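You operate a simulated robot arm through the tools that you are given. There is no shell and no other tool. Be economical: measure what you need, move in short steps, check, and stop when the job is done.

The job below is to be done with a simulated robot arm. You get a single attempt, and the scene is never put back.

## Task
Ready the rack of bins: slide latch free, hex key on the counter, bolts bin open, toggle clamp free.

The check looks at the end state, three seconds after you hand in, the way a careful person would. Anything else that was tipped, shoved, dropped, spilled or broken makes it a failure.

## Robot
A 6-joint arm with a two-finger parallel gripper on a trunk, on a base that drives. Base frame: it is fixed to the floor where the robot stands at the start and does not move with it; the origin is under the middle of the robot, x ahead of it, y to its left, z up. Units: m, degrees, N and s.
With the tool pointing down near the work surface it reaches from about 0.1 to 0.52 m from the robot's upright axis, wherever it stands. Its first joint turns from -166.0 to 166.0 degrees. Places, roughly: counter of the rack of bins [0.7, 0.2, 0.8]; jaw of the gauge post [0.6, -0.3, 1]; lever of the toggle clamp [0.5, -0.2, 0.9]; lid of the bolts bin [0.5, 0.7, 0.9]; slide latch [0.5, -0.2, 0.5]. Payload 4.1 kg.
The tool frame sits at the grasp point between the pads (the TCP): z along the fingers, y along the line on which they close. The tips reach 0.023 m beyond it. The gripper opens to 0.094 m. The fingers are 0.038 m wide and 0.01 m thick; the gripper's body (0.054 by 0.096 m) begins 0.039 m behind the TCP.
Orientation is that of the tool frame in the base frame, as a unit quaternion [x, y, z, w]. With the fingers straight down and closing along the base's y, the tool's x points along the base's -x, its y along +y and its z along -z.

## Interface
- The arm moves only by the tool move_arm. Its argument "moves" is a list of rows, each a list of 3 entries, a list of its own where there are three numbers: the turn, a rotation vector about the tool's x, y, z in degrees, then the shift along the tool's x, y, z in m, then the finger opening in m, from 0 to 0.094. In form: [[[ax, ay, az], [x, y, z], gripper], ...]. A call has 1 to 8 rows; each row is the pose to reach, as a shift and turn from the pose commanded when the call began, along the tool's axes at that moment. Rows are played at 5 a second. More than 0.05 m and 8.6 degrees between two rows, or a gripper value outside its range, and nothing of the call is played. Where a pose cannot be reached the arm comes as near as it can. A force on the tool above 50 N (or 10 N above the force at the start of the call, whichever is more), or a blocked arm, ends the call early, and 0.2 s more pass. The fingers move at their own pace (about 0.045 m/s each) and stop on an object; they squeeze with about 43 N. The grip force told is the motor's: it shows also when the fingers shut on nothing. Time passes only in rows, and 0.2 s behind the last, so rows that repeat a pose let the fingers close. It gives the time, the measured TCP pose, the force on the tool (base axes), the opening and the grip force at its end, in the units of the frame above (readings bear some noise), with the torque about the TCP (base axes, N m) and any sound that the robot's microphone picked up.
- Cameras (640 x 400 px; columns grow to the right, rows downward): "scene" is now at [0.0219, 0.1572, 1.5616]; the picture's right is [-0.13, -0.99, 0.00], its down [-0.69, 0.09, -0.71] and it looks along [0.71, -0.10, -0.70] (base axes); focal length 276 px, centre (320, 200). "wrist" rides on the gripper at [0.086, 0.016, -0.074] in the tool frame; the picture's right is [-0.18, 0.98, 0.00], its down [-0.58, -0.11, -0.81] and it looks along [-0.79, -0.15, 0.59] (tool axes); focal length 243 px, centre (320, 200). There is no depth. A picture from a camera that has moved, and an enlarged one, comes with that camera's place and axes in the base frame and with its lens.
- camera(camera): a new picture of that camera. It takes no simulated time.
- lift_body(by): slides the trunk up (or, below 0, down) by that many m; the arm and the scene camera ride with it, the base frame stays. It gives what a move gives, with no picture.
- roll_base(legs): drives the robot by 1 to 6 legs, each [ahead, turn to the left] in m and degrees, along the robot's own axes; the way and the turn of a leg run together, so that a leg with both is an arc; at most 1.5 m and 180 degrees a leg. The arm and the cameras ride along, it lands a little off, and it stops where it bumps. It gives what a move gives.
- turn_head(pan, tilt): turns the head with the scene camera to pan (to the left, within 155 degrees either way) and tilt (down, from -29 to 69), counted from straight ahead of the robot. It gives what a move gives.
- close_up(camera, box): a new picture of the part [left, top, right, bottom] of that camera's present view, enlarged. It takes no simulated time.
- hand_in(): hands the job in; it is judged then, once.

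Work in short steps. Places have to be worked out from the pictures, the camera data and where the tool is seen: move nearer, look again, correct. Check each grasp and each placing, and mend what went wrong. You have 120 turns and 90 pictures in all, those below and enlarged ones among them. Open the gripper and draw the arm clear of the work before you hand the job in, unless the task says otherwise; then end with one line.

The tools are called as name(argument=value, ...) on one line, values as JSON. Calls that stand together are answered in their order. move_arm: Moves the arm, as the interface text tells. Its arguments: {"type":"object","properties":{"moves":{"type":"array"}},"required":["moves"]} The other tools are called the same way: lift_body (by) slides the trunk up or down; roll_base (legs) drives the base; turn_head (pan, tilt) turns the head that bears the scene camera; camera (camera) takes a picture; close_up (camera, box) takes an enlarged picture of a part of a camera's view; hand_in () hands the job in.

At the start:

```text
t: 0.0
eef_pos: [0.2814, 0.0976, 1.3144]
orientation: [0.001, 1.0, 0.0, 0.0]
ft_force: [0.1, 0.6, 0.0]
ft_torque: [0.0, 0.02, 0.01]
width: 0.0941
grasp_force: 0.0
trunk travel left (down, up): [-0.525, 0.065]
robot x, y, heading: [0.0021, 0.0008, 0.2]
head pan, tilt: [-7.6, 44.4]
```

scene: 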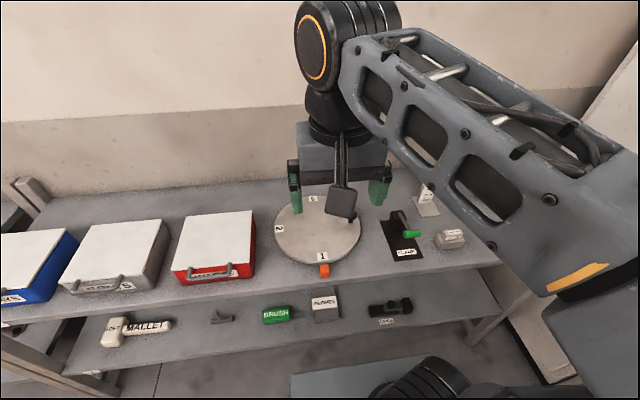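
wrist: 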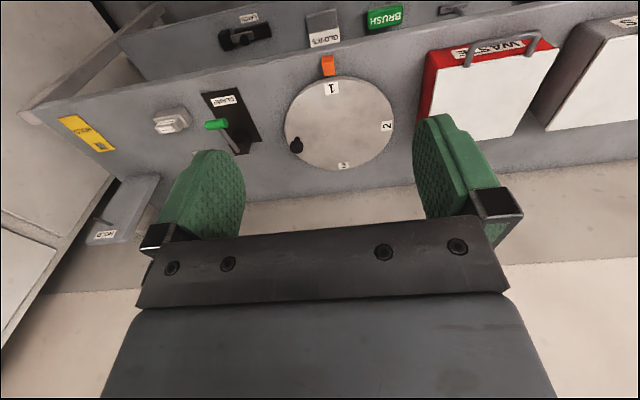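

The first pictures show a rack with bins, a turntable, a clamp and a lower shelf with a slide latch. I look closer at the clamp, the latch and the labels before moving.

close_up(camera="scene", box=[360, 170, 520, 330])

close_up(camera="scene", box=[0, 180, 260, 350])

close_up(camera="wrist", box=[40, 0, 440, 250])

```text
2.50 times, centred on (440, 250) of scene
camera zoom: at [0.0219, 0.1572, 1.5616], right [-0.13, -0.99, 0.0], down [-0.69, 0.09, -0.71], along [0.71, -0.1, -0.7], focal length 691 px, centre (20, 75)
```

zoom: 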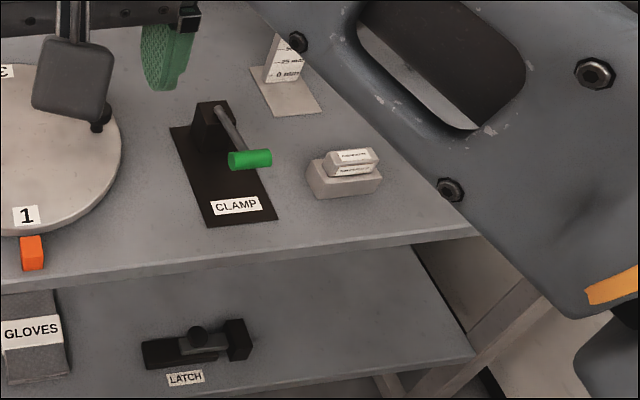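

```text
2.35 times, centred on (130, 265) of scene
camera zoom: at [0.0219, 0.1572, 1.5616], right [-0.13, -0.99, 0.0], down [-0.69, 0.09, -0.71], along [0.71, -0.1, -0.7], focal length 650 px, centre (767, 47)
```

zoom: 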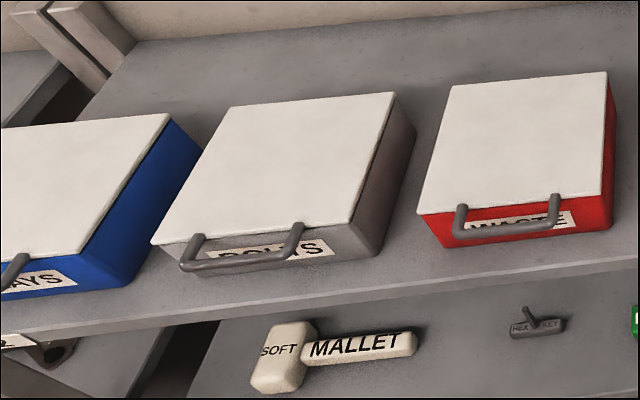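

```text
1.60 times, centred on (240, 125) of wrist
camera zoom: at [0.1947, 0.1138, 1.3899], right [0.18, 0.98, 0.0], down [0.58, -0.11, 0.81], along [0.79, -0.15, -0.59], focal length 388 px, centre (448, 320)
```

zoom: 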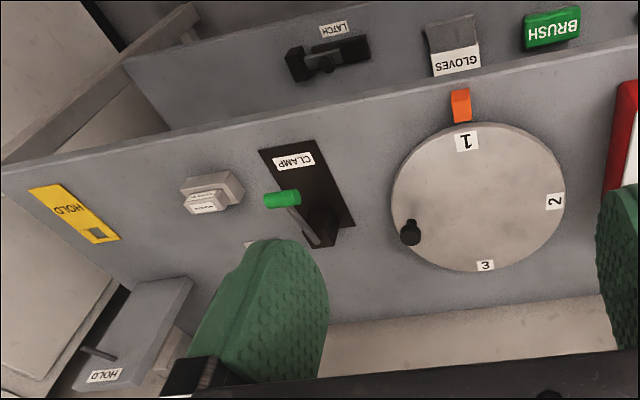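

I see two "HOLD" markers on the right side. I turn the head right to see that part of the scene.

turn_head(pan=-45, tilt=42)

camera(camera="scene")

turn_head(pan=35, tilt=42)

camera(camera="scene")

```text
t: 1.0
eef_pos: [0.2808, 0.0976, 1.3142]
orientation: [0.0, 1.0, -0.001, 0.0]
ft_force: [-0.4, 0.1, 0.4]
ft_torque: [0.01, 0.0, 0.02]
width: 0.094
grasp_force: 0.0
trunk travel left (down, up): [-0.525, 0.065]
robot x, y, heading: [-0.0025, 0.004, -0.1]
head pan, tilt: [-45.0, 42.0]
```

```text
84 pictures are left
camera scene: at [0.0, 0.109, 1.5651], right [-0.71, -0.71, 0.0], down [-0.47, 0.47, -0.74], along [0.53, -0.53, -0.67], focal length 276 px, centre (320, 200)
```

scene: 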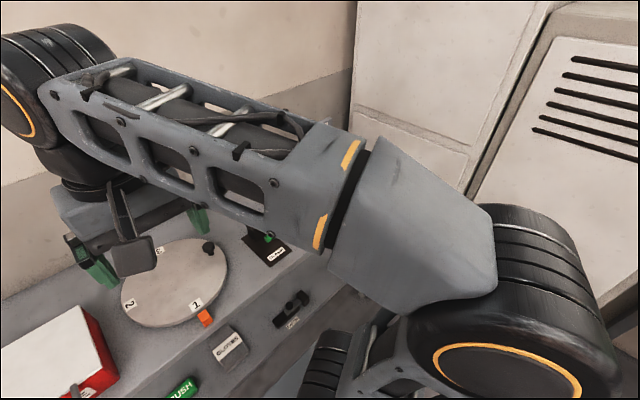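

```text
t: 2.6
eef_pos: [0.2812, 0.0977, 1.3153]
orientation: [0.0, 1.0, 0.0, 0.0]
ft_force: [0.1, -0.8, -0.6]
ft_torque: [-0.02, -0.03, 0.01]
width: 0.094
grasp_force: 0.0
trunk travel left (down, up): [-0.525, 0.065]
robot x, y, heading: [0.0029, -0.0007, 0.1]
head pan, tilt: [35.0, 42.0]
```

```text
83 pictures are left
camera scene: at [0.0094, 0.216, 1.5651], right [0.57, -0.82, 0.0], down [-0.55, -0.38, -0.74], along [0.61, 0.43, -0.67], focal length 276 px, centre (320, 200)
```

scene: 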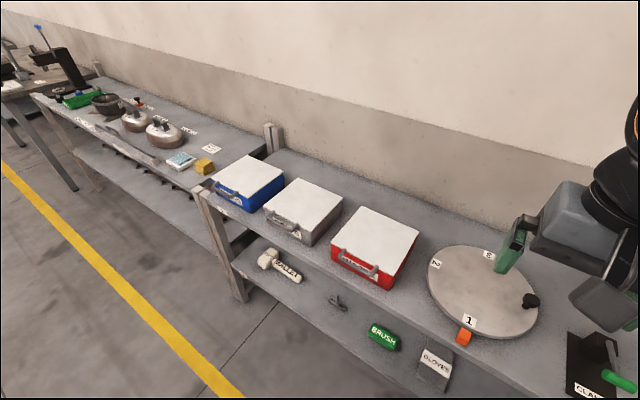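

The rack's bolts bin handle is near [0.46, 0.71, 0.87], the hex key near [0.54, 0.49, 0.43], and the clamp and latch are both around y = -0.19. I back off, drive about 0.17 to the right and come forward again to face them.

roll_base(legs=[[-0.2, 0], [0, -90], [0.17, 0], [0, 90]])

turn_head(pan=-7, tilt=44)

camera(camera="scene")

camera(camera="wrist")

```text
t: 12.8
eef_pos: [0.0819, -0.0619, 1.3152]
orientation: [-0.014, 1.0, 0.0, 0.0]
ft_force: [0.4, 0.1, -0.6]
ft_torque: [0.02, 0.01, 0.01]
width: 0.0941
grasp_force: 0.1
trunk travel left (down, up): [-0.525, 0.065]
robot x, y, heading: [-0.1969, -0.1679, 1.5]
head pan, tilt: [35.0, 42.0]
```

```text
t: 13.9
eef_pos: [0.0823, -0.0612, 1.3145]
orientation: [-0.014, 1.0, 0.0, 0.0]
ft_force: [-0.3, 0.2, -0.3]
ft_torque: [-0.02, -0.02, 0.0]
width: 0.0939
grasp_force: 0.1
trunk travel left (down, up): [-0.525, 0.065]
robot x, y, heading: [-0.199, -0.1688, 1.7]
head pan, tilt: [-7.0, 44.0]
```

```text
82 pictures are left
camera scene: at [-0.1784, -0.0089, 1.5622], right [-0.09, -1.0, 0.0], down [-0.69, 0.06, -0.72], along [0.72, -0.07, -0.69], focal length 276 px, centre (320, 200)
```

scene: 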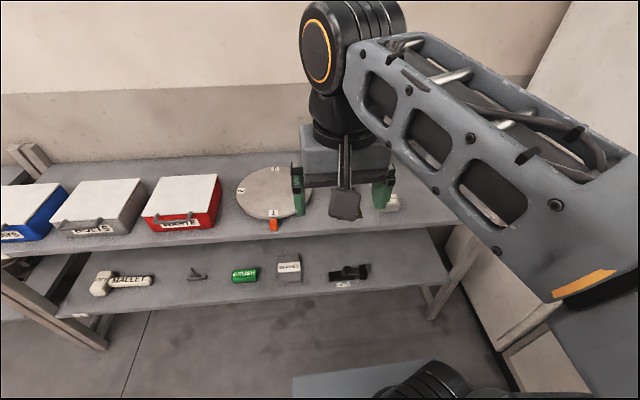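

```text
81 pictures are left
camera wrist: at [-0.0049, -0.0482, 1.3899], right [0.16, 0.99, 0.0], down [0.58, -0.09, 0.81], along [0.8, -0.13, -0.59], focal length 243 px, centre (320, 200)
```

wrist: 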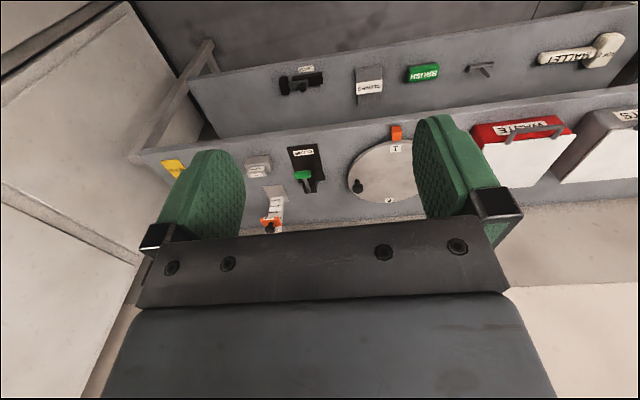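

Good view from here. I enlarge the clamp/gauge area and the latch in both cameras.

close_up(camera="wrist", box=[230, 50, 390, 250])

close_up(camera="scene", box=[260, 230, 420, 330])

```text
2.00 times, centred on (310, 150) of wrist
camera zoom: at [-0.0049, -0.0482, 1.3899], right [0.16, 0.99, 0.0], down [0.58, -0.09, 0.81], along [0.8, -0.13, -0.59], focal length 485 px, centre (340, 300)
```

zoom: 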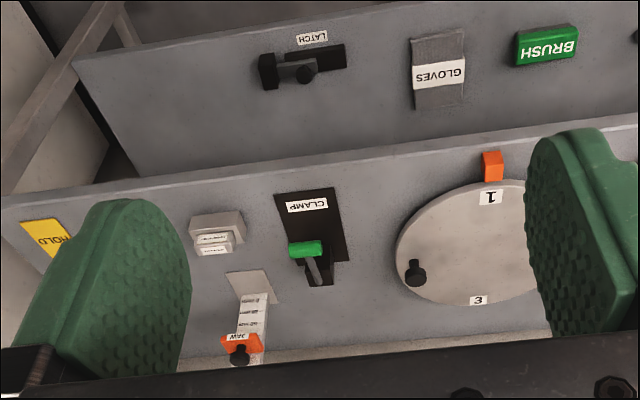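

```text
4.00 times, centred on (340, 280) of scene
camera zoom: at [-0.1784, -0.0089, 1.5622], right [-0.09, -1.0, 0.0], down [-0.69, 0.06, -0.72], along [0.72, -0.07, -0.69], focal length 1105 px, centre (240, -120)
```

zoom: 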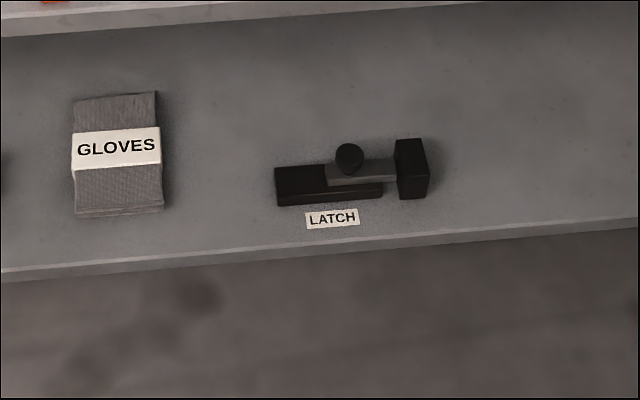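

From two views I place the latch knob at about [0.49, -0.195, 0.465], the clamp handle at [0.50, -0.18, 0.917] and its pivot near [0.60, -0.18, 0.90]. I want the camera on top when the tool points forward, so I roll the tool 180° here, clear of everything.

move_arm(moves=[[[0, 0, 8.5], [0, 0, 0], 0.03], [[0, 0, 17], [0, 0, 0], 0.03], [[0, 0, 25.5], [0, 0, 0], 0.03], [[0, 0, 34], [0, 0, 0], 0.03], [[0, 0, 42.5], [0, 0, 0], 0.03], [[0, 0, 51], [0, 0, 0], 0.03], [[0, 0, 59.5], [0, 0, 0], 0.03], [[0, 0, 68], [0, 0, 0], 0.03]])

move_arm(moves=[[[0, 0, 8.5], [0, 0, 0], 0.03], [[0, 0, 17], [0, 0, 0], 0.03], [[0, 0, 25.5], [0, 0, 0], 0.03], [[0, 0, 34], [0, 0, 0], 0.03], [[0, 0, 42.5], [0, 0, 0], 0.03], [[0, 0, 51], [0, 0, 0], 0.03], [[0, 0, 59.5], [0, 0, 0], 0.03], [[0, 0, 68], [0, 0, 0], 0.03]])

move_arm(moves=[[[0, 0, 8.5], [0, 0, 0], 0.03], [[0, 0, 17], [0, 0, 0], 0.03], [[0, 0, 25.5], [0, 0, 0], 0.03], [[0, 0, 34], [0, 0, 0], 0.03], [[0, 0, 42.3], [0, 0, 0], 0.03]])

camera(camera="scene")

```text
t: 15.7
eef_pos: [0.0823, -0.0611, 1.315]
orientation: [0.549, 0.836, -0.001, 0.0]
ft_force: [0.4, 1.1, 0.9]
ft_torque: [0.03, -0.02, -0.01]
width: 0.03
grasp_force: 0.1
trunk travel left (down, up): [-0.525, 0.065]
robot x, y, heading: [-0.1986, -0.1654, 2.0]
head pan, tilt: [-7.0, 44.0]
```

```text
t: 17.5
eef_pos: [0.0808, -0.0621, 1.314]
orientation: [0.922, 0.387, -0.001, 0.0]
ft_force: [0.2, 0.7, 0.4]
ft_torque: [-0.02, -0.02, 0.03]
width: 0.03
grasp_force: 0.1
trunk travel left (down, up): [-0.525, 0.065]
robot x, y, heading: [-0.1939, -0.1702, 1.7]
head pan, tilt: [-7.0, 44.0]
```

```text
t: 18.7
eef_pos: [0.0893, -0.1798, 1.3113]
orientation: [1.0, 0.031, 0.0, -0.002]
ft_force: [-0.4, -0.7, -0.8]
ft_torque: [0.03, 0.01, -0.03]
width: 0.0297
grasp_force: 0.0
out of reach, approached as far as the arm can: row 2, 3, 4, 5
trunk travel left (down, up): [-0.525, 0.065]
robot x, y, heading: [-0.2008, -0.1684, 1.6]
head pan, tilt: [-7.0, 44.0]
```

```text
78 pictures are left
camera scene: at [-0.1785, -0.009, 1.5622], right [-0.09, -1.0, 0.0], down [-0.69, 0.07, -0.72], along [0.72, -0.07, -0.69], focal length 276 px, centre (320, 200)
```

scene: 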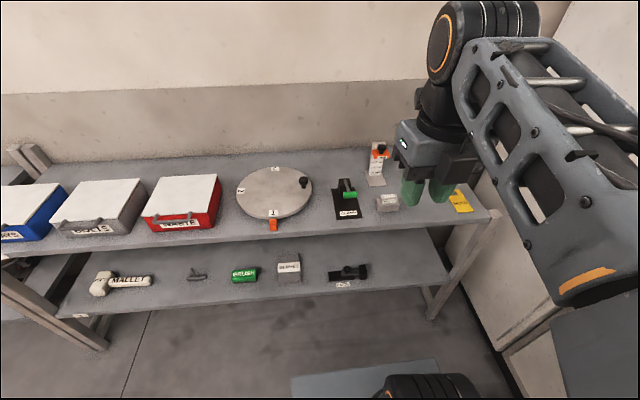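

The roll is nearly complete at the wrist's limit. The scene view is now clear; I enlarge the clamp and the right end of the counter.

close_up(camera="scene", box=[320, 130, 480, 230])

camera(camera="wrist")

```text
4.00 times, centred on (400, 180) of scene
camera zoom: at [-0.1785, -0.009, 1.5622], right [-0.09, -1.0, 0.0], down [-0.69, 0.07, -0.72], along [0.72, -0.07, -0.69], focal length 1105 px, centre (0, 280)
```

zoom: 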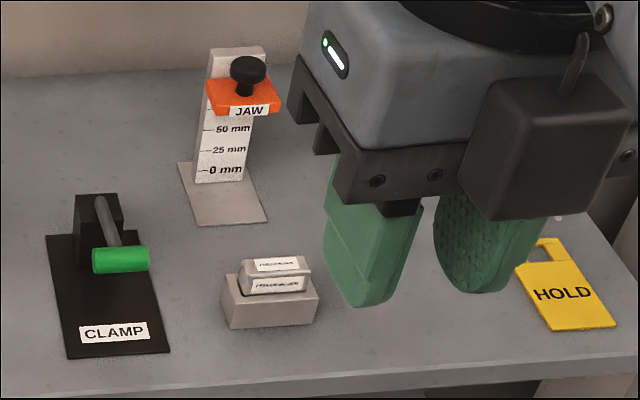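

```text
76 pictures are left
camera wrist: at [0.1765, -0.1923, 1.3862], right [-0.12, -0.99, 0.0], down [-0.59, 0.07, 0.81], along [-0.8, 0.1, -0.59], focal length 243 px, centre (320, 200)
```

wrist: 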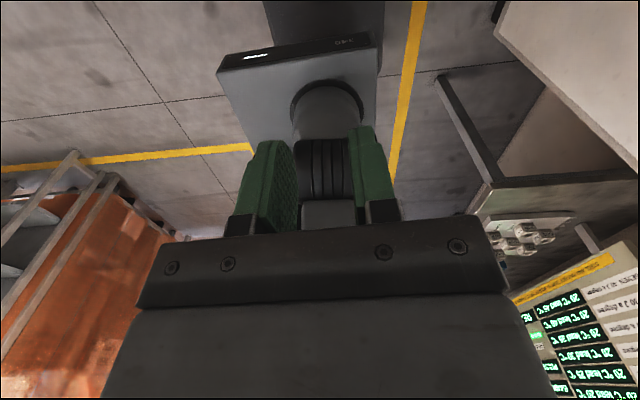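

The lever runs from a pivot at the block toward the robot, slightly raised. I pitch the tool forward while carrying it outward, staying high.

move_arm(moves=[[[0, 8, 0], [0.025, 0, 0], 0.03], [[0, 16, 0], [0.05, 0, 0], 0.03], [[0, 24, 0], [0.075, 0, 0], 0.03], [[0, 32, 0], [0.1, 0, 0], 0.03], [[0, 40, 0], [0.125, 0, 0], 0.03], [[0, 48, 0], [0.15, 0, 0], 0.03], [[0, 56, 0], [0.17, 0, 0], 0.03], [[0, 64, 0], [0.19, 0, 0], 0.03]])

camera(camera="scene")

```text
t: 20.5
eef_pos: [0.2775, -0.171, 1.3093]
orientation: [0.847, 0.025, 0.531, -0.016]
ft_force: [-0.5, 0.4, -0.5]
ft_torque: [0.0, -0.01, -0.04]
width: 0.0299
grasp_force: 0.0
trunk travel left (down, up): [-0.525, 0.065]
robot x, y, heading: [-0.1952, -0.1678, 1.7]
head pan, tilt: [-7.0, 44.0]
```

```text
75 pictures are left
camera scene: at [-0.1781, -0.009, 1.5622], right [-0.09, -1.0, 0.0], down [-0.69, 0.07, -0.72], along [0.72, -0.07, -0.69], focal length 276 px, centre (320, 200)
```

scene: 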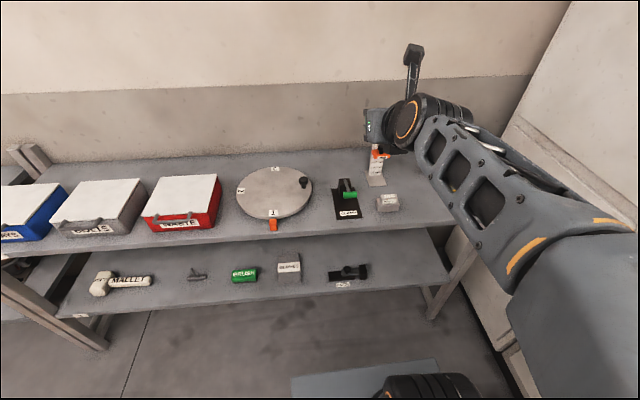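

The pose works: tool 26° below horizontal. I drive forward 0.14 and check the view from the wrist.

roll_base(legs=[[0.14, -1.5]])

camera(camera="wrist")

```text
t: 21.8
eef_pos: [0.4175, -0.1793, 1.3084]
orientation: [0.848, 0.015, 0.53, -0.01]
ft_force: [0.6, -1.2, -1.2]
ft_torque: [0.02, 0.03, -0.01]
width: 0.0302
grasp_force: 0.0
trunk travel left (down, up): [-0.525, 0.065]
robot x, y, heading: [-0.054, -0.1597, 0.1]
head pan, tilt: [-7.0, 44.0]
```

```text
74 pictures are left
camera wrist: at [0.3897, -0.1972, 1.4197], right [-0.05, -0.98, -0.17], down [-0.98, 0.08, -0.17], along [0.18, 0.15, -0.97], focal length 243 px, centre (320, 200)
```

wrist: 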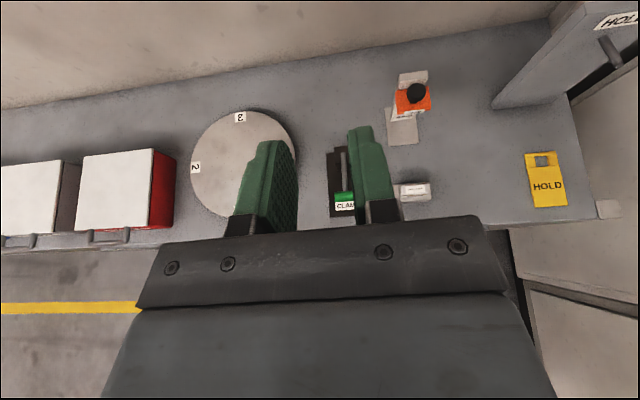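

I level the tool (26° more pitch) at this height, then lower the trunk so the fingers come in just below the handle height in front of it.

move_arm(moves=[[[0, 6.5, 0], [0, 0, 0], 0.03], [[0, 13, 0], [0, 0, 0], 0.03], [[0, 19.5, 0], [0, 0, 0], 0.03], [[0, 26, 0], [0, 0, 0], 0.03], [[0, 26, 0], [0, 0, 0], 0.03]])

lift_body(by=-0.3)

camera(camera="wrist")

camera(camera="scene")

```text
t: 23.0
eef_pos: [0.4177, -0.1792, 1.3071]
orientation: [0.707, 0.011, 0.707, -0.01]
ft_force: [0.1, -0.1, -1.3]
ft_torque: [0.0, -0.03, 0.04]
width: 0.0299
grasp_force: 0.0
out of reach, approached as far as the arm can: row 2, 3
trunk travel left (down, up): [-0.525, 0.065]
robot x, y, heading: [-0.0567, -0.1678, -0.1]
head pan, tilt: [-7.0, 44.0]
```

```text
t: 26.0
eef_pos: [0.4181, -0.1804, 1.0074]
orientation: [0.707, 0.011, 0.707, -0.011]
ft_force: [0.8, 0.6, -0.4]
ft_torque: [-0.03, 0.0, -0.01]
width: 0.0301
grasp_force: 0.0
trunk travel left (down, up): [-0.225, 0.365]
robot x, y, heading: [-0.0573, -0.1692, 0.2]
head pan, tilt: [-7.0, 44.0]
```

```text
73 pictures are left
camera wrist: at [0.3434, -0.1985, 1.0955], right [0.03, -0.98, -0.18], down [-0.81, 0.08, -0.58], along [0.59, 0.17, -0.79], focal length 243 px, centre (320, 200)
```

wrist: 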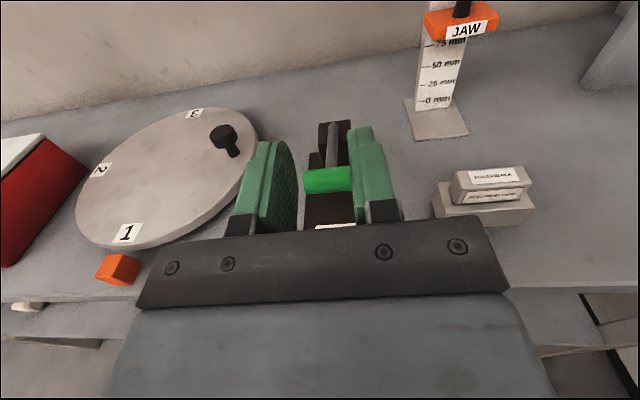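

```text
72 pictures are left
camera scene: at [-0.0342, -0.0073, 1.2622], right [-0.12, -0.99, 0.0], down [-0.69, 0.08, -0.72], along [0.71, -0.09, -0.69], focal length 276 px, centre (320, 200)
```

scene: 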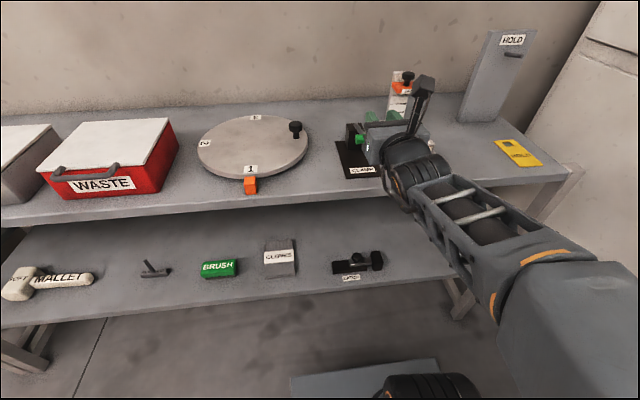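

The handle sits near [0.50, -0.168, 0.915] with the lever at its middle (y ≈ -0.171). I lower the trunk 0.135 and shift the tool 1 cm left, still short of the handle.

lift_body(by=-0.135)

move_arm(moves=[[[0, 0, 0], [0, -0.009, 0], 0.03], [[0, 0, 0], [0, -0.009, 0.02], 0.03]])

camera(camera="wrist")

```text
t: 27.7
eef_pos: [0.4168, -0.1802, 0.8722]
orientation: [0.707, 0.012, 0.707, -0.012]
ft_force: [0.5, 0.8, 0.1]
ft_torque: [-0.01, -0.01, 0.02]
width: 0.0302
grasp_force: 0.2
trunk travel left (down, up): [-0.09, 0.5]
robot x, y, heading: [-0.0547, -0.1635, 0.2]
head pan, tilt: [-7.0, 44.0]
```

```text
t: 28.3
eef_pos: [0.4352, -0.1751, 0.8739]
orientation: [0.707, 0.013, 0.707, -0.013]
ft_force: [0.4, -0.1, -1.1]
ft_torque: [-0.03, -0.02, -0.02]
width: 0.03
grasp_force: 0.0
out of reach, approached as far as the arm can: row 1, 2
trunk travel left (down, up): [-0.09, 0.5]
robot x, y, heading: [-0.0559, -0.1667, -0.0]
head pan, tilt: [-7.0, 44.0]
```

```text
71 pictures are left
camera wrist: at [0.3621, -0.195, 0.9622], right [0.04, -0.98, -0.18], down [-0.81, 0.08, -0.58], along [0.58, 0.17, -0.79], focal length 243 px, centre (320, 200)
```

wrist: 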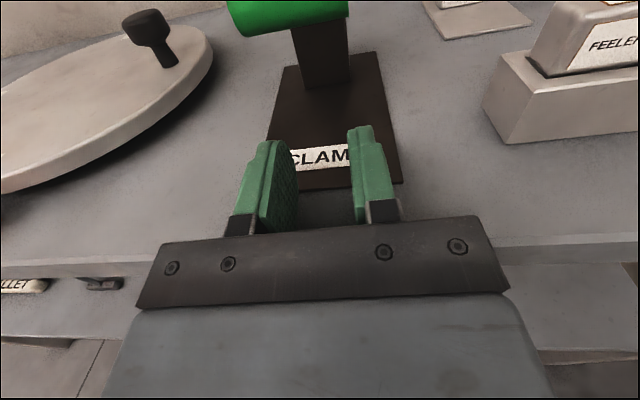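

The handle's underside is at z ≈ 0.915, about 2 cm above the fingers. The wrist roll is at its limit, so I ease the roll 8° and go under the handle.

move_arm(moves=[[[0, 0, -4], [0, 0, 0], 0.03], [[0, 0, -8], [0, -0.006, 0.01], 0.03], [[0, 0, -8], [0, -0.006, 0.04], 0.03], [[0, 0, -8], [0, -0.006, 0.065], 0.03]])

camera(camera="wrist")

close_up(camera="scene", box=[300, 60, 460, 160])

```text
t: 29.0
eef_pos: [0.4512, -0.1772, 0.8766]
orientation: [0.705, 0.064, 0.705, 0.036]
ft_force: [-33.5, 2.3, 6.5]
ft_torque: [0.02, 1.17, -0.2]
width: 0.03
grasp_force: 0.1
out of reach, approached as far as the arm can: row 2, 3
trunk travel left (down, up): [-0.09, 0.5]
robot x, y, heading: [-0.056, -0.1665, -0.2]
head pan, tilt: [-7.0, 44.0]
stopped in row 3: the force on the tool passed its limit (the readings are from after the stop); the commanded pose is now the measured one
```

```text
70 pictures are left
camera wrist: at [0.3771, -0.1842, 0.9658], right [0.04, -1.0, -0.05], down [-0.81, 0.0, -0.59], along [0.59, 0.06, -0.81], focal length 243 px, centre (320, 200)
```

wrist: 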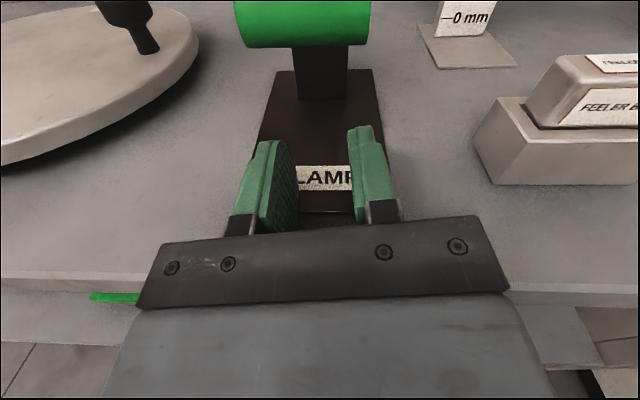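

```text
4.00 times, centred on (380, 110) of scene
camera zoom: at [-0.038, -0.0071, 1.1274], right [-0.12, -0.99, 0.0], down [-0.69, 0.08, -0.72], along [0.72, -0.09, -0.69], focal length 1105 px, centre (80, 560)
```

zoom: 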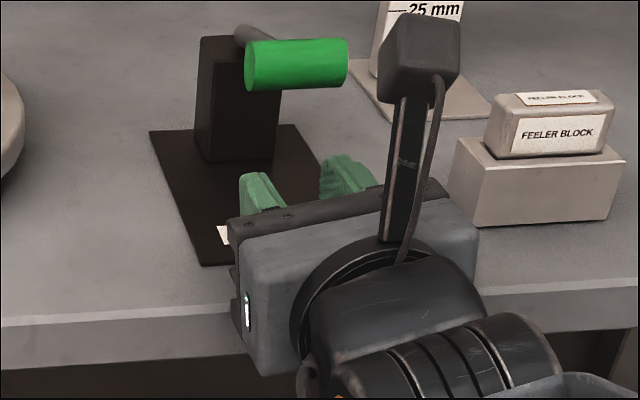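

The gripper body hit the counter's front edge: re-triangulating puts the counter top at about z = 0.83, edge x ≈ 0.415. I back off, raise slightly and pitch the tool 20° nose-down so that the body clears the edge.

move_arm(moves=[[[0, 0, 0], [0, 0, -0.03], 0.03], [[0, -7, 0], [0.02, 0, -0.03], 0.03], [[0, -14, 0], [0.03, 0, -0.03], 0.03], [[0, -20, 0], [0.03, -0.007, -0.02], 0.03], [[0, -20, 0], [0.03, -0.007, -0.01], 0.03]])

camera(camera="wrist")

```text
t: 30.2
eef_pos: [0.4365, -0.1583, 0.9006]
orientation: [0.801, 0.076, 0.594, 0.012]
ft_force: [0.0, -0.6, -0.4]
ft_torque: [-0.02, -0.04, 0.02]
width: 0.0301
grasp_force: 0.1
out of reach, approached as far as the arm can: row 3, 4, 5
trunk travel left (down, up): [-0.09, 0.5]
robot x, y, heading: [-0.0571, -0.1651, -0.0]
head pan, tilt: [-7.0, 44.0]
```

```text
68 pictures are left
camera wrist: at [0.3909, -0.1677, 1.0065], right [0.05, -1.0, -0.07], down [-0.94, -0.03, -0.33], along [0.32, 0.08, -0.94], focal length 243 px, centre (320, 200)
```

wrist: 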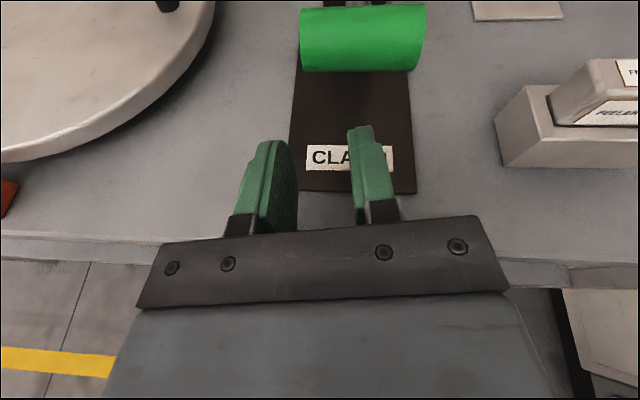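

Handle is near [0.503, -0.173, 0.92]. I slide the fingers forward beneath it along the tool axis.

move_arm(moves=[[[0, 0, 0], [0, 0.018, 0], 0.03], [[0, 0, 0], [0, 0.018, 0.025], 0.03], [[0, 0, 0], [0, 0.018, 0.045], 0.03], [[0, 0, 0], [0, 0.018, 0.062], 0.03]])

camera(camera="wrist")

close_up(camera="scene", box=[300, 50, 460, 150])

```text
t: 31.2
eef_pos: [0.4978, -0.1726, 0.8835]
orientation: [0.8, 0.08, 0.594, 0.018]
ft_force: [-3.2, -0.7, 6.0]
ft_torque: [0.05, 0.44, 0.04]
width: 0.03
grasp_force: 0.1
trunk travel left (down, up): [-0.09, 0.5]
robot x, y, heading: [-0.0583, -0.1661, 0.3]
head pan, tilt: [-7.0, 44.0]
```

```text
67 pictures are left
camera wrist: at [0.4526, -0.1807, 0.9907], right [0.05, -1.0, -0.05], down [-0.94, -0.03, -0.33], along [0.33, 0.07, -0.94], focal length 243 px, centre (320, 200)
```

wrist: 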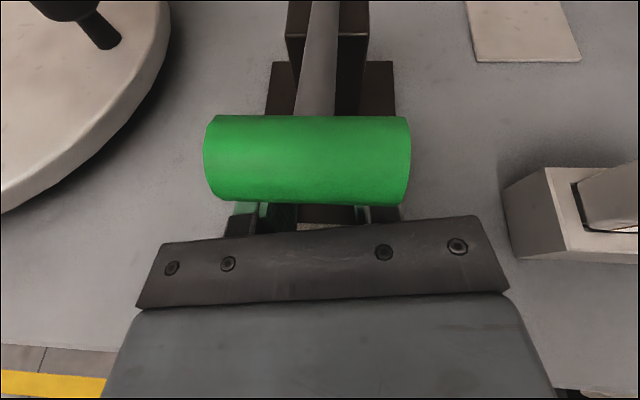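

```text
4.00 times, centred on (380, 100) of scene
camera zoom: at [-0.0348, -0.0074, 1.1274], right [-0.12, -0.99, 0.0], down [-0.69, 0.08, -0.72], along [0.71, -0.09, -0.69], focal length 1105 px, centre (80, 600)
```

zoom: 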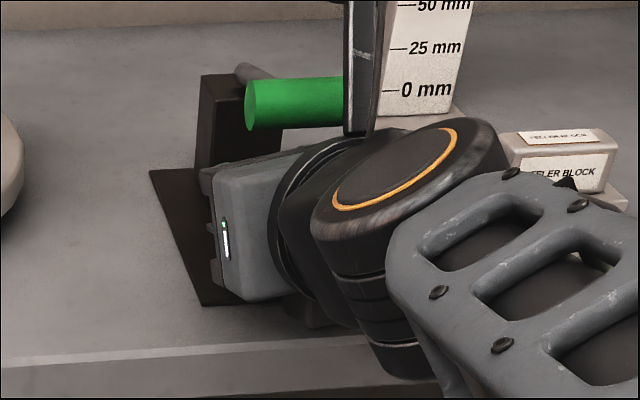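

Fingers are under the handle with a light touch of the wrist on the counter edge. I lift 3.5 cm in small steps and watch for lever resistance.

move_arm(moves=[[[0, 0, 0], [0.01, 0.001, -0.002], 0.03], [[0, 0, 0], [0.02, 0.002, -0.004], 0.03], [[0, 0, 0], [0.03, 0.003, -0.006], 0.03], [[0, 0, 0], [0.038, 0.004, -0.006], 0.03]])

camera(camera="wrist")

```text
t: 32.2
eef_pos: [0.5031, -0.1716, 0.921]
orientation: [0.801, 0.08, 0.593, 0.016]
ft_force: [0.8, -1.6, -3.6]
ft_torque: [0.12, -0.02, 0.04]
width: 0.0303
grasp_force: 0.3
trunk travel left (down, up): [-0.09, 0.5]
robot x, y, heading: [-0.0571, -0.1683, -0.3]
head pan, tilt: [-7.0, 44.0]
```

```text
65 pictures are left
camera wrist: at [0.4586, -0.1804, 1.0278], right [0.05, -1.0, -0.06], down [-0.95, -0.03, -0.33], along [0.32, 0.07, -0.94], focal length 243 px, centre (320, 200)
```

wrist: 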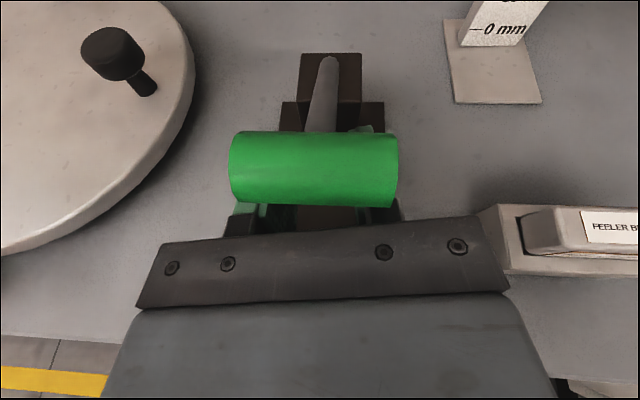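

The lever follows with only ~4 N. I continue along the arc, up and forward.

move_arm(moves=[[[0, 0, 0], [0.0218, 0.003, 0.0036], 0.03], [[0, 0, 0], [0.0403, 0.0065, 0.0135], 0.03], [[0, 0, 0], [0.05, 0.008, 0.021], 0.03], [[0, 0, 0], [0.0574, 0.01, 0.029], 0.03], [[0, 0, 0], [0.064, 0.012, 0.04], 0.03], [[0, 0, 0], [0.07, 0.013, 0.051], 0.03]])

camera(camera="wrist")

camera(camera="scene")

```text
t: 33.6
eef_pos: [0.5726, -0.1692, 0.9732]
orientation: [0.801, 0.081, 0.593, 0.016]
ft_force: [-0.3, -0.2, -2.2]
ft_torque: [0.07, -0.02, 0.04]
width: 0.0301
grasp_force: 0.2
trunk travel left (down, up): [-0.09, 0.5]
robot x, y, heading: [-0.055, -0.1622, -0.0]
head pan, tilt: [-7.0, 44.0]
```

```text
64 pictures are left
camera wrist: at [0.5285, -0.1774, 1.0808], right [0.05, -1.0, -0.05], down [-0.95, -0.03, -0.32], along [0.32, 0.07, -0.94], focal length 243 px, centre (320, 200)
```

wrist: 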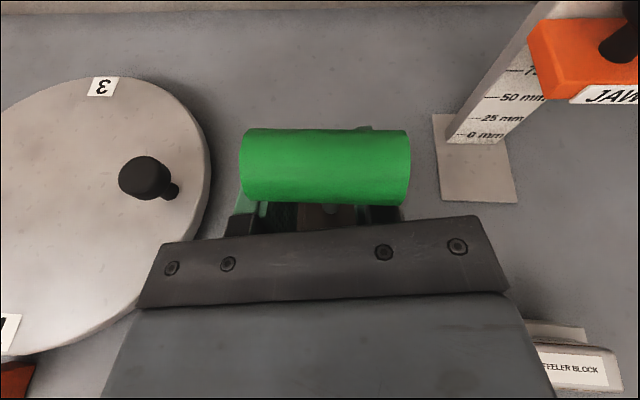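

```text
63 pictures are left
camera scene: at [-0.0341, -0.0074, 1.1272], right [-0.12, -0.99, 0.0], down [-0.69, 0.08, -0.72], along [0.71, -0.09, -0.69], focal length 276 px, centre (320, 200)
```

scene: 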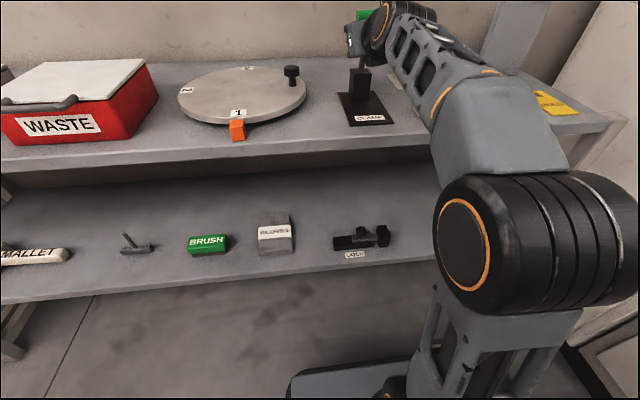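

The lever stands near vertical. I withdraw straight back to see whether it holds, so I can then push it past vertical with the fingertips.

move_arm(moves=[[[0, 0, 0], [-0.006, 0, -0.02], 0.03], [[0, 0, 0], [-0.012, 0, -0.045], 0.03], [[0, 0, 0], [-0.012, 0, -0.075], 0.03], [[0, 0, 0], [0, 0, -0.1], 0.03]])

camera(camera="wrist")

```text
t: 34.6
eef_pos: [0.4766, -0.1767, 1.0044]
orientation: [0.801, 0.08, 0.593, 0.017]
ft_force: [-0.2, -0.3, -0.3]
ft_torque: [0.03, 0.0, -0.02]
width: 0.0301
grasp_force: 0.0
trunk travel left (down, up): [-0.09, 0.5]
robot x, y, heading: [-0.0594, -0.1651, 0.4]
head pan, tilt: [-7.0, 44.0]
```

```text
62 pictures are left
camera wrist: at [0.431, -0.1857, 1.1111], right [0.05, -1.0, -0.05], down [-0.94, -0.03, -0.33], along [0.32, 0.07, -0.94], focal length 243 px, centre (320, 200)
```

wrist: 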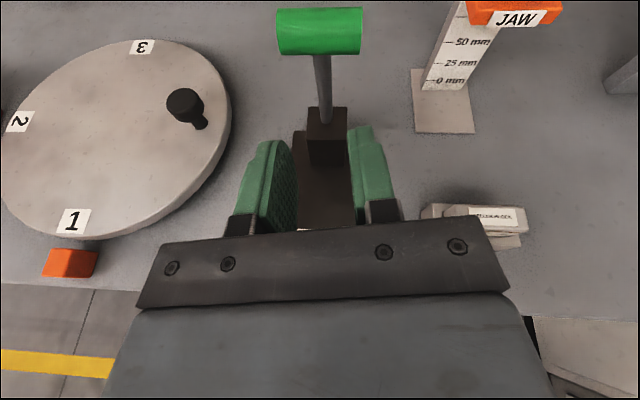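

The lever holds at about 75–80°. I push its handle forward with the fingertips to take it well past vertical.

move_arm(moves=[[[0, 0, 0], [0.007, 0, 0.024], 0.03], [[0, 0, 0], [0.014, 0.002, 0.048], 0.03], [[0, 0, 0], [0.021, 0.004, 0.071], 0.03], [[0, 0, 0], [0.025, 0.006, 0.085], 0.03], [[0, 0, 0], [0.029, 0.007, 0.098], 0.03]])

camera(camera="wrist")

```text
t: 35.4
eef_pos: [0.5408, -0.1749, 1.008]
orientation: [0.801, 0.079, 0.594, 0.017]
ft_force: [-38.7, -0.4, -4.7]
ft_torque: [0.05, -0.34, -0.75]
width: 0.0282
grasp_force: 0.0
trunk travel left (down, up): [-0.09, 0.5]
robot x, y, heading: [-0.0584, -0.1674, -0.1]
head pan, tilt: [-7.0, 44.0]
stopped in row 4: the force on the tool passed its limit (the readings are from after the stop); the commanded pose is now the measured one
```

```text
61 pictures are left
camera wrist: at [0.497, -0.1826, 1.1147], right [0.05, -1.0, -0.06], down [-0.94, -0.03, -0.33], along [0.32, 0.07, -0.94], focal length 243 px, centre (320, 200)
```

wrist: 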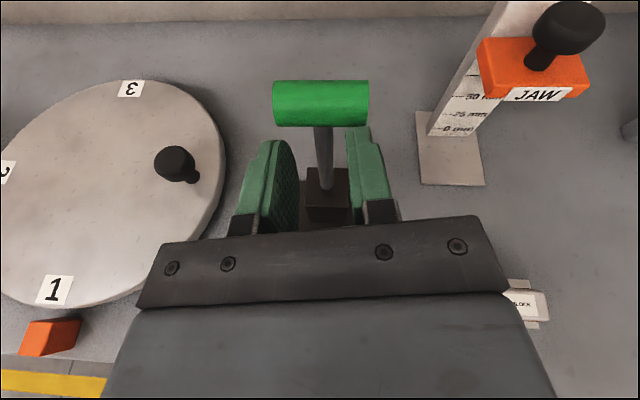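

The lever reached its end stop near vertical (39 N reaction), so the clamp is free. I withdraw, drive back and get set for the latch on the lower shelf.

move_arm(moves=[[[0, 0, 0], [-0.005, 0, -0.03], 0.03], [[0, 0, 0], [-0.01, 0, -0.06], 0.03]])

roll_base(legs=[[-0.18, 0]])

camera(camera="scene")

```text
t: 36.0
eef_pos: [0.4868, -0.1786, 1.0125]
orientation: [0.802, 0.08, 0.592, 0.016]
ft_force: [0.6, 0.6, -0.1]
ft_torque: [0.05, -0.03, 0.03]
width: 0.03
grasp_force: 0.1
trunk travel left (down, up): [-0.09, 0.5]
robot x, y, heading: [-0.0578, -0.1656, 0.2]
head pan, tilt: [-7.0, 44.0]
```

```text
t: 37.5
eef_pos: [0.305, -0.1791, 1.0139]
orientation: [0.802, 0.079, 0.592, 0.017]
ft_force: [-0.1, 0.0, 0.4]
ft_torque: [0.05, 0.0, 0.01]
width: 0.0301
grasp_force: 0.1
trunk travel left (down, up): [-0.09, 0.5]
robot x, y, heading: [-0.236, -0.167, -0.1]
head pan, tilt: [-7.0, 44.0]
```

```text
60 pictures are left
camera scene: at [-0.2158, -0.0075, 1.1272], right [-0.12, -0.99, 0.0], down [-0.69, 0.09, -0.72], along [0.71, -0.09, -0.69], focal length 276 px, centre (320, 200)
```

scene: 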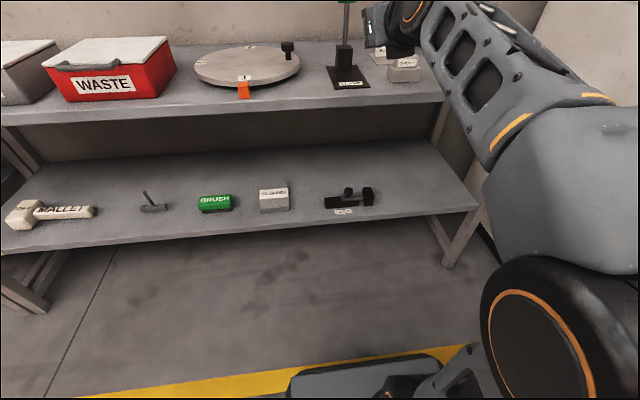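

I enlarge the latch from this low angle.

close_up(camera="scene", box=[310, 170, 390, 220])

close_up(camera="scene", box=[112, 175, 192, 225])

```text
8.00 times, centred on (350, 195) of scene
camera zoom: at [-0.2158, -0.0075, 1.1272], right [-0.12, -0.99, 0.0], down [-0.69, 0.09, -0.72], along [0.71, -0.09, -0.69], focal length 2210 px, centre (80, 240)
```

zoom: 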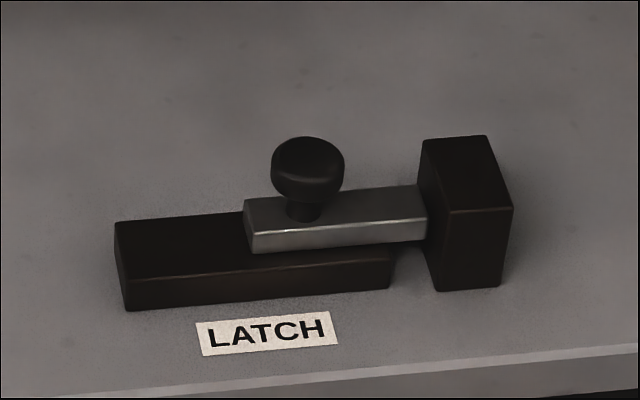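

```text
8.00 times, centred on (152, 200) of scene
camera zoom: at [-0.2158, -0.0075, 1.1272], right [-0.12, -0.99, 0.0], down [-0.69, 0.09, -0.72], along [0.71, -0.09, -0.69], focal length 2210 px, centre (1664, 200)
```

zoom: 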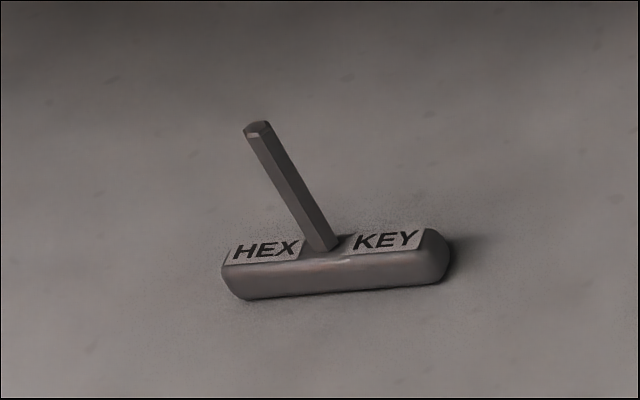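

The bolt slides in y: its right end is in the keeper, so the knob (~[0.487, -0.194, 0.475]) must move left. The hex key's shaft stands upright on a ~10 cm bar. I lower trunk and arm in front of the shelves, pitching to 45° down.

lift_body(by=-0.085)

move_arm(moves=[[[0, -4, 0], [-0.045, -0.005, 0.014], 0.07], [[0, -8, 0], [-0.09, -0.01, 0.028], 0.07], [[0, -12, 0], [-0.135, -0.015, 0.042], 0.07], [[0, -16, 0], [-0.18, -0.02, 0.056], 0.07], [[0, -20, 0], [-0.225, -0.025, 0.07], 0.07], [[0, -24, 0], [-0.27, -0.03, 0.084], 0.07], [[0, -28, 0], [-0.315, -0.035, 0.098], 0.07]])

camera(camera="scene")

camera(camera="wrist")

```text
t: 38.8
eef_pos: [0.3038, -0.1794, 0.928]
orientation: [0.802, 0.078, 0.592, 0.018]
ft_force: [-1.1, 1.0, 0.8]
ft_torque: [-0.03, -0.02, 0.0]
width: 0.0299
grasp_force: 0.0
trunk travel left (down, up): [-0.005, 0.585]
robot x, y, heading: [-0.2401, -0.1646, 0.0]
head pan, tilt: [-7.0, 44.0]
```

```text
t: 40.4
eef_pos: [0.3039, -0.1828, 0.5956]
orientation: [0.921, 0.073, 0.381, 0.035]
ft_force: [-0.4, 0.0, 0.2]
ft_torque: [-0.01, -0.01, 0.0]
width: 0.0701
grasp_force: 0.0
trunk travel left (down, up): [-0.005, 0.585]
robot x, y, heading: [-0.2382, -0.1654, 0.3]
head pan, tilt: [-7.0, 44.0]
```

```text
57 pictures are left
camera scene: at [-0.2162, -0.0074, 1.0423], right [-0.12, -0.99, 0.0], down [-0.69, 0.09, -0.72], along [0.71, -0.09, -0.69], focal length 276 px, centre (320, 200)
```

scene: 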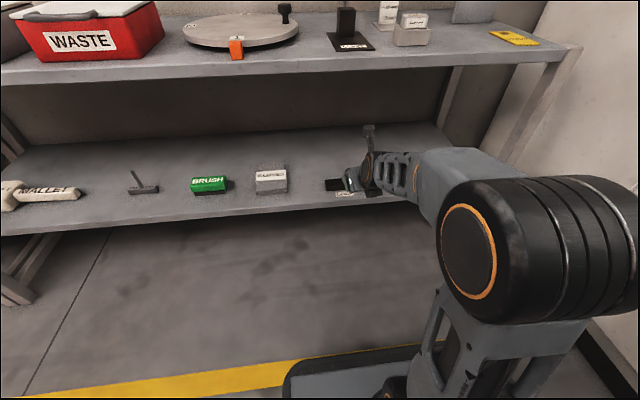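

```text
56 pictures are left
camera wrist: at [0.3134, -0.1846, 0.711], right [-0.03, -1.0, -0.01], down [-0.99, 0.02, 0.15], along [-0.15, 0.01, -0.99], focal length 243 px, centre (320, 200)
```

wrist: 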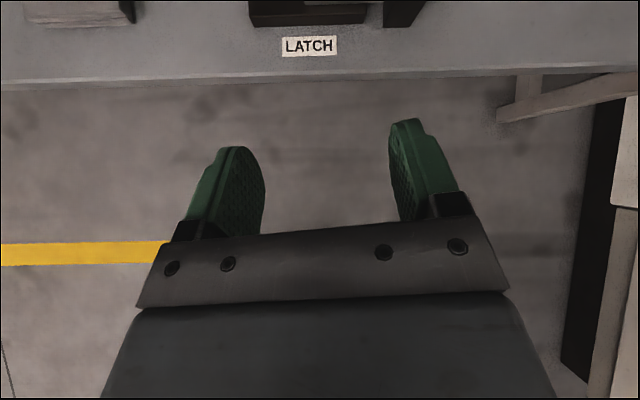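

The tool points 45° down at [0.304, -0.183, 0.596], latch ahead. I drive forward 0.14, which places the gripper just under the counter, above and in front of the knob.

roll_base(legs=[[0.13, 0]])

camera(camera="wrist")

```text
t: 41.6
eef_pos: [0.4334, -0.1856, 0.5948]
orientation: [0.921, 0.071, 0.381, 0.037]
ft_force: [-0.1, -0.1, 0.1]
ft_torque: [0.0, -0.01, 0.01]
width: 0.0699
grasp_force: 0.0
trunk travel left (down, up): [-0.005, 0.585]
robot x, y, heading: [-0.1063, -0.1655, -0.5]
head pan, tilt: [-7.0, 44.0]
```

```text
55 pictures are left
camera wrist: at [0.4427, -0.1858, 0.7112], right [-0.03, -1.0, -0.01], down [-0.99, 0.03, 0.15], along [-0.15, 0.01, -0.99], focal length 243 px, centre (320, 200)
```

wrist: 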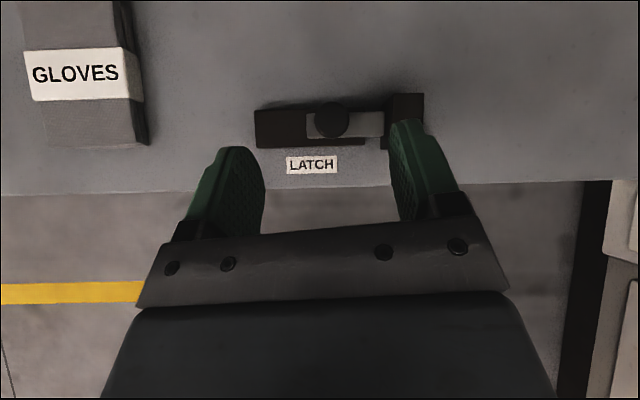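

The knob is at about [0.481, -0.196]. I narrow the fingers to 0.056 and descend along the tool axis most of the way, then look.

move_arm(moves=[[[0, 0, 0], [-0.022, 0.001, 0.0], 0.056], [[0, 0, 0], [-0.0436, 0.002, 0.03], 0.056], [[0, 0, 0], [-0.0436, 0.002, 0.055], 0.056], [[0, 0, 0], [-0.0436, 0.002, 0.075], 0.056]])

camera(camera="wrist")

```text
t: 42.6
eef_pos: [0.4505, -0.192, 0.5174]
orientation: [0.921, 0.085, 0.379, 0.04]
ft_force: [0.5, 0.0, 0.5]
ft_torque: [0.05, -0.01, -0.03]
width: 0.056
grasp_force: 0.1
out of reach, approached as far as the arm can: row 2, 3, 4
trunk travel left (down, up): [-0.005, 0.585]
robot x, y, heading: [-0.1078, -0.1651, -0.2]
head pan, tilt: [-7.0, 44.0]
```

```text
54 pictures are left
camera wrist: at [0.4606, -0.1916, 0.6331], right [0.0, -1.0, 0.01], down [-0.99, 0.01, 0.16], along [-0.16, -0.01, -0.99], focal length 243 px, centre (320, 200)
```

wrist: 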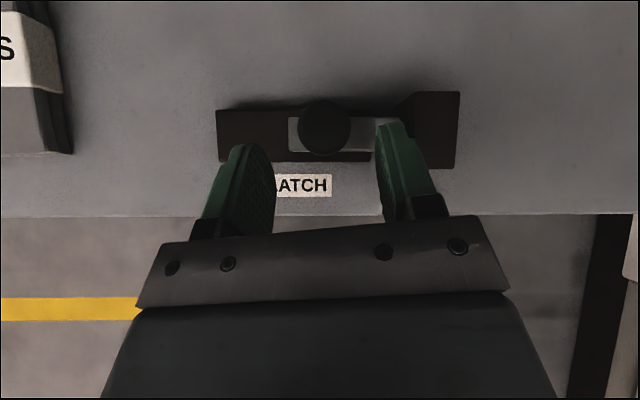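

Knob centred at about [0.478, -0.196]. Since the arm nears its reach, I roll the base forward 2.5 cm, then lower.

roll_base(legs=[[0.03, 0]])

move_arm(moves=[[[0, 0, 0], [-0.007, 0.001, 0.007], 0.056], [[0, 0, 0], [-0.014, 0.001, 0.014], 0.056], [[0, 0, 0], [-0.019, 0.001, 0.019], 0.056]])

camera(camera="wrist")

```text
t: 43.5
eef_pos: [0.4805, -0.1925, 0.5166]
orientation: [0.921, 0.071, 0.381, 0.035]
ft_force: [-0.3, 0.1, 0.1]
ft_torque: [0.02, 0.02, 0.0]
width: 0.0559
grasp_force: 0.0
trunk travel left (down, up): [-0.005, 0.585]
robot x, y, heading: [-0.0817, -0.1614, -0.4]
head pan, tilt: [-7.0, 44.0]
```

```text
t: 44.3
eef_pos: [0.4811, -0.1962, 0.4905]
orientation: [0.922, 0.071, 0.38, 0.034]
ft_force: [0.5, -0.5, 0.0]
ft_torque: [-0.02, -0.01, -0.01]
width: 0.0559
grasp_force: 0.1
trunk travel left (down, up): [-0.005, 0.585]
robot x, y, heading: [-0.0807, -0.1642, -0.3]
head pan, tilt: [-7.0, 44.0]
```

```text
53 pictures are left
camera wrist: at [0.4909, -0.1986, 0.6065], right [-0.03, -1.0, -0.01], down [-0.99, 0.02, 0.15], along [-0.15, 0.01, -0.99], focal length 243 px, centre (320, 200)
```

wrist: 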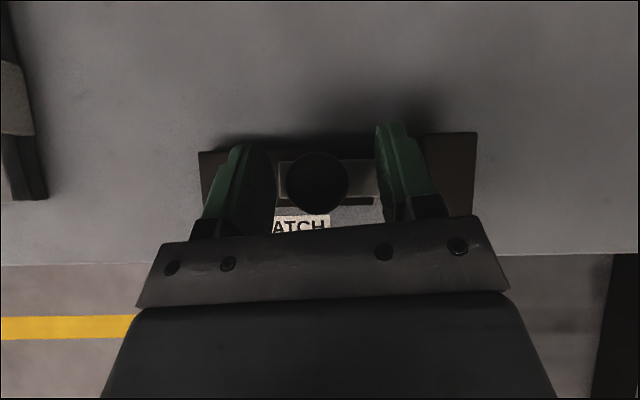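

The fingers straddle the knob well. I lower 5 mm and close on it.

move_arm(moves=[[[0, 0, 0], [-0.004, 0, 0.004], 0.056], [[0, 0, 0], [-0.004, 0, 0.004], 0.03], [[0, 0, 0], [-0.004, 0, 0.004], 0.026], [[0, 0, 0], [-0.004, 0, 0.004], 0.026]])

move_arm(moves=[[[0, 0, 0], [0.0016, -0.015, 0], 0.026], [[0, 0, 0], [0.003, -0.03, 0], 0.026], [[0, 0, 0], [0.0045, -0.045, 0], 0.026]])

camera(camera="wrist")

```text
t: 45.3
eef_pos: [0.4824, -0.1964, 0.487]
orientation: [0.921, 0.072, 0.382, 0.035]
ft_force: [0.3, 22.2, 12.0]
ft_torque: [0.48, -0.06, 0.01]
width: 0.0354
grasp_force: 10.4
trunk travel left (down, up): [-0.005, 0.585]
robot x, y, heading: [-0.08, -0.1648, 0.0]
head pan, tilt: [-7.0, 44.0]
```

```text
t: 46.1
eef_pos: [0.4814, -0.1729, 0.488]
orientation: [0.925, 0.075, 0.372, 0.026]
ft_force: [-1.1, -0.9, -12.9]
ft_torque: [-0.24, 1.02, -0.07]
width: 0.031
grasp_force: 45.1
out of reach, approached as far as the arm can: row 2, 3
trunk travel left (down, up): [-0.005, 0.585]
robot x, y, heading: [-0.0767, -0.1638, -0.5]
head pan, tilt: [-7.0, 44.0]
```

```text
52 pictures are left
camera wrist: at [0.4934, -0.1763, 0.6025], right [-0.01, -1.0, -0.03], down [-0.98, 0.01, 0.17], along [-0.17, 0.03, -0.98], focal length 243 px, centre (320, 200)
```

wrist: 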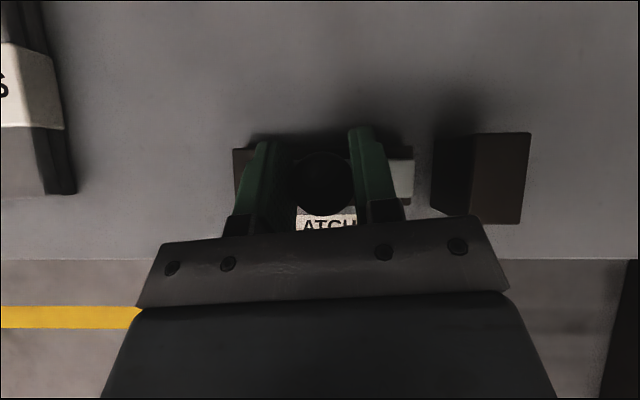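

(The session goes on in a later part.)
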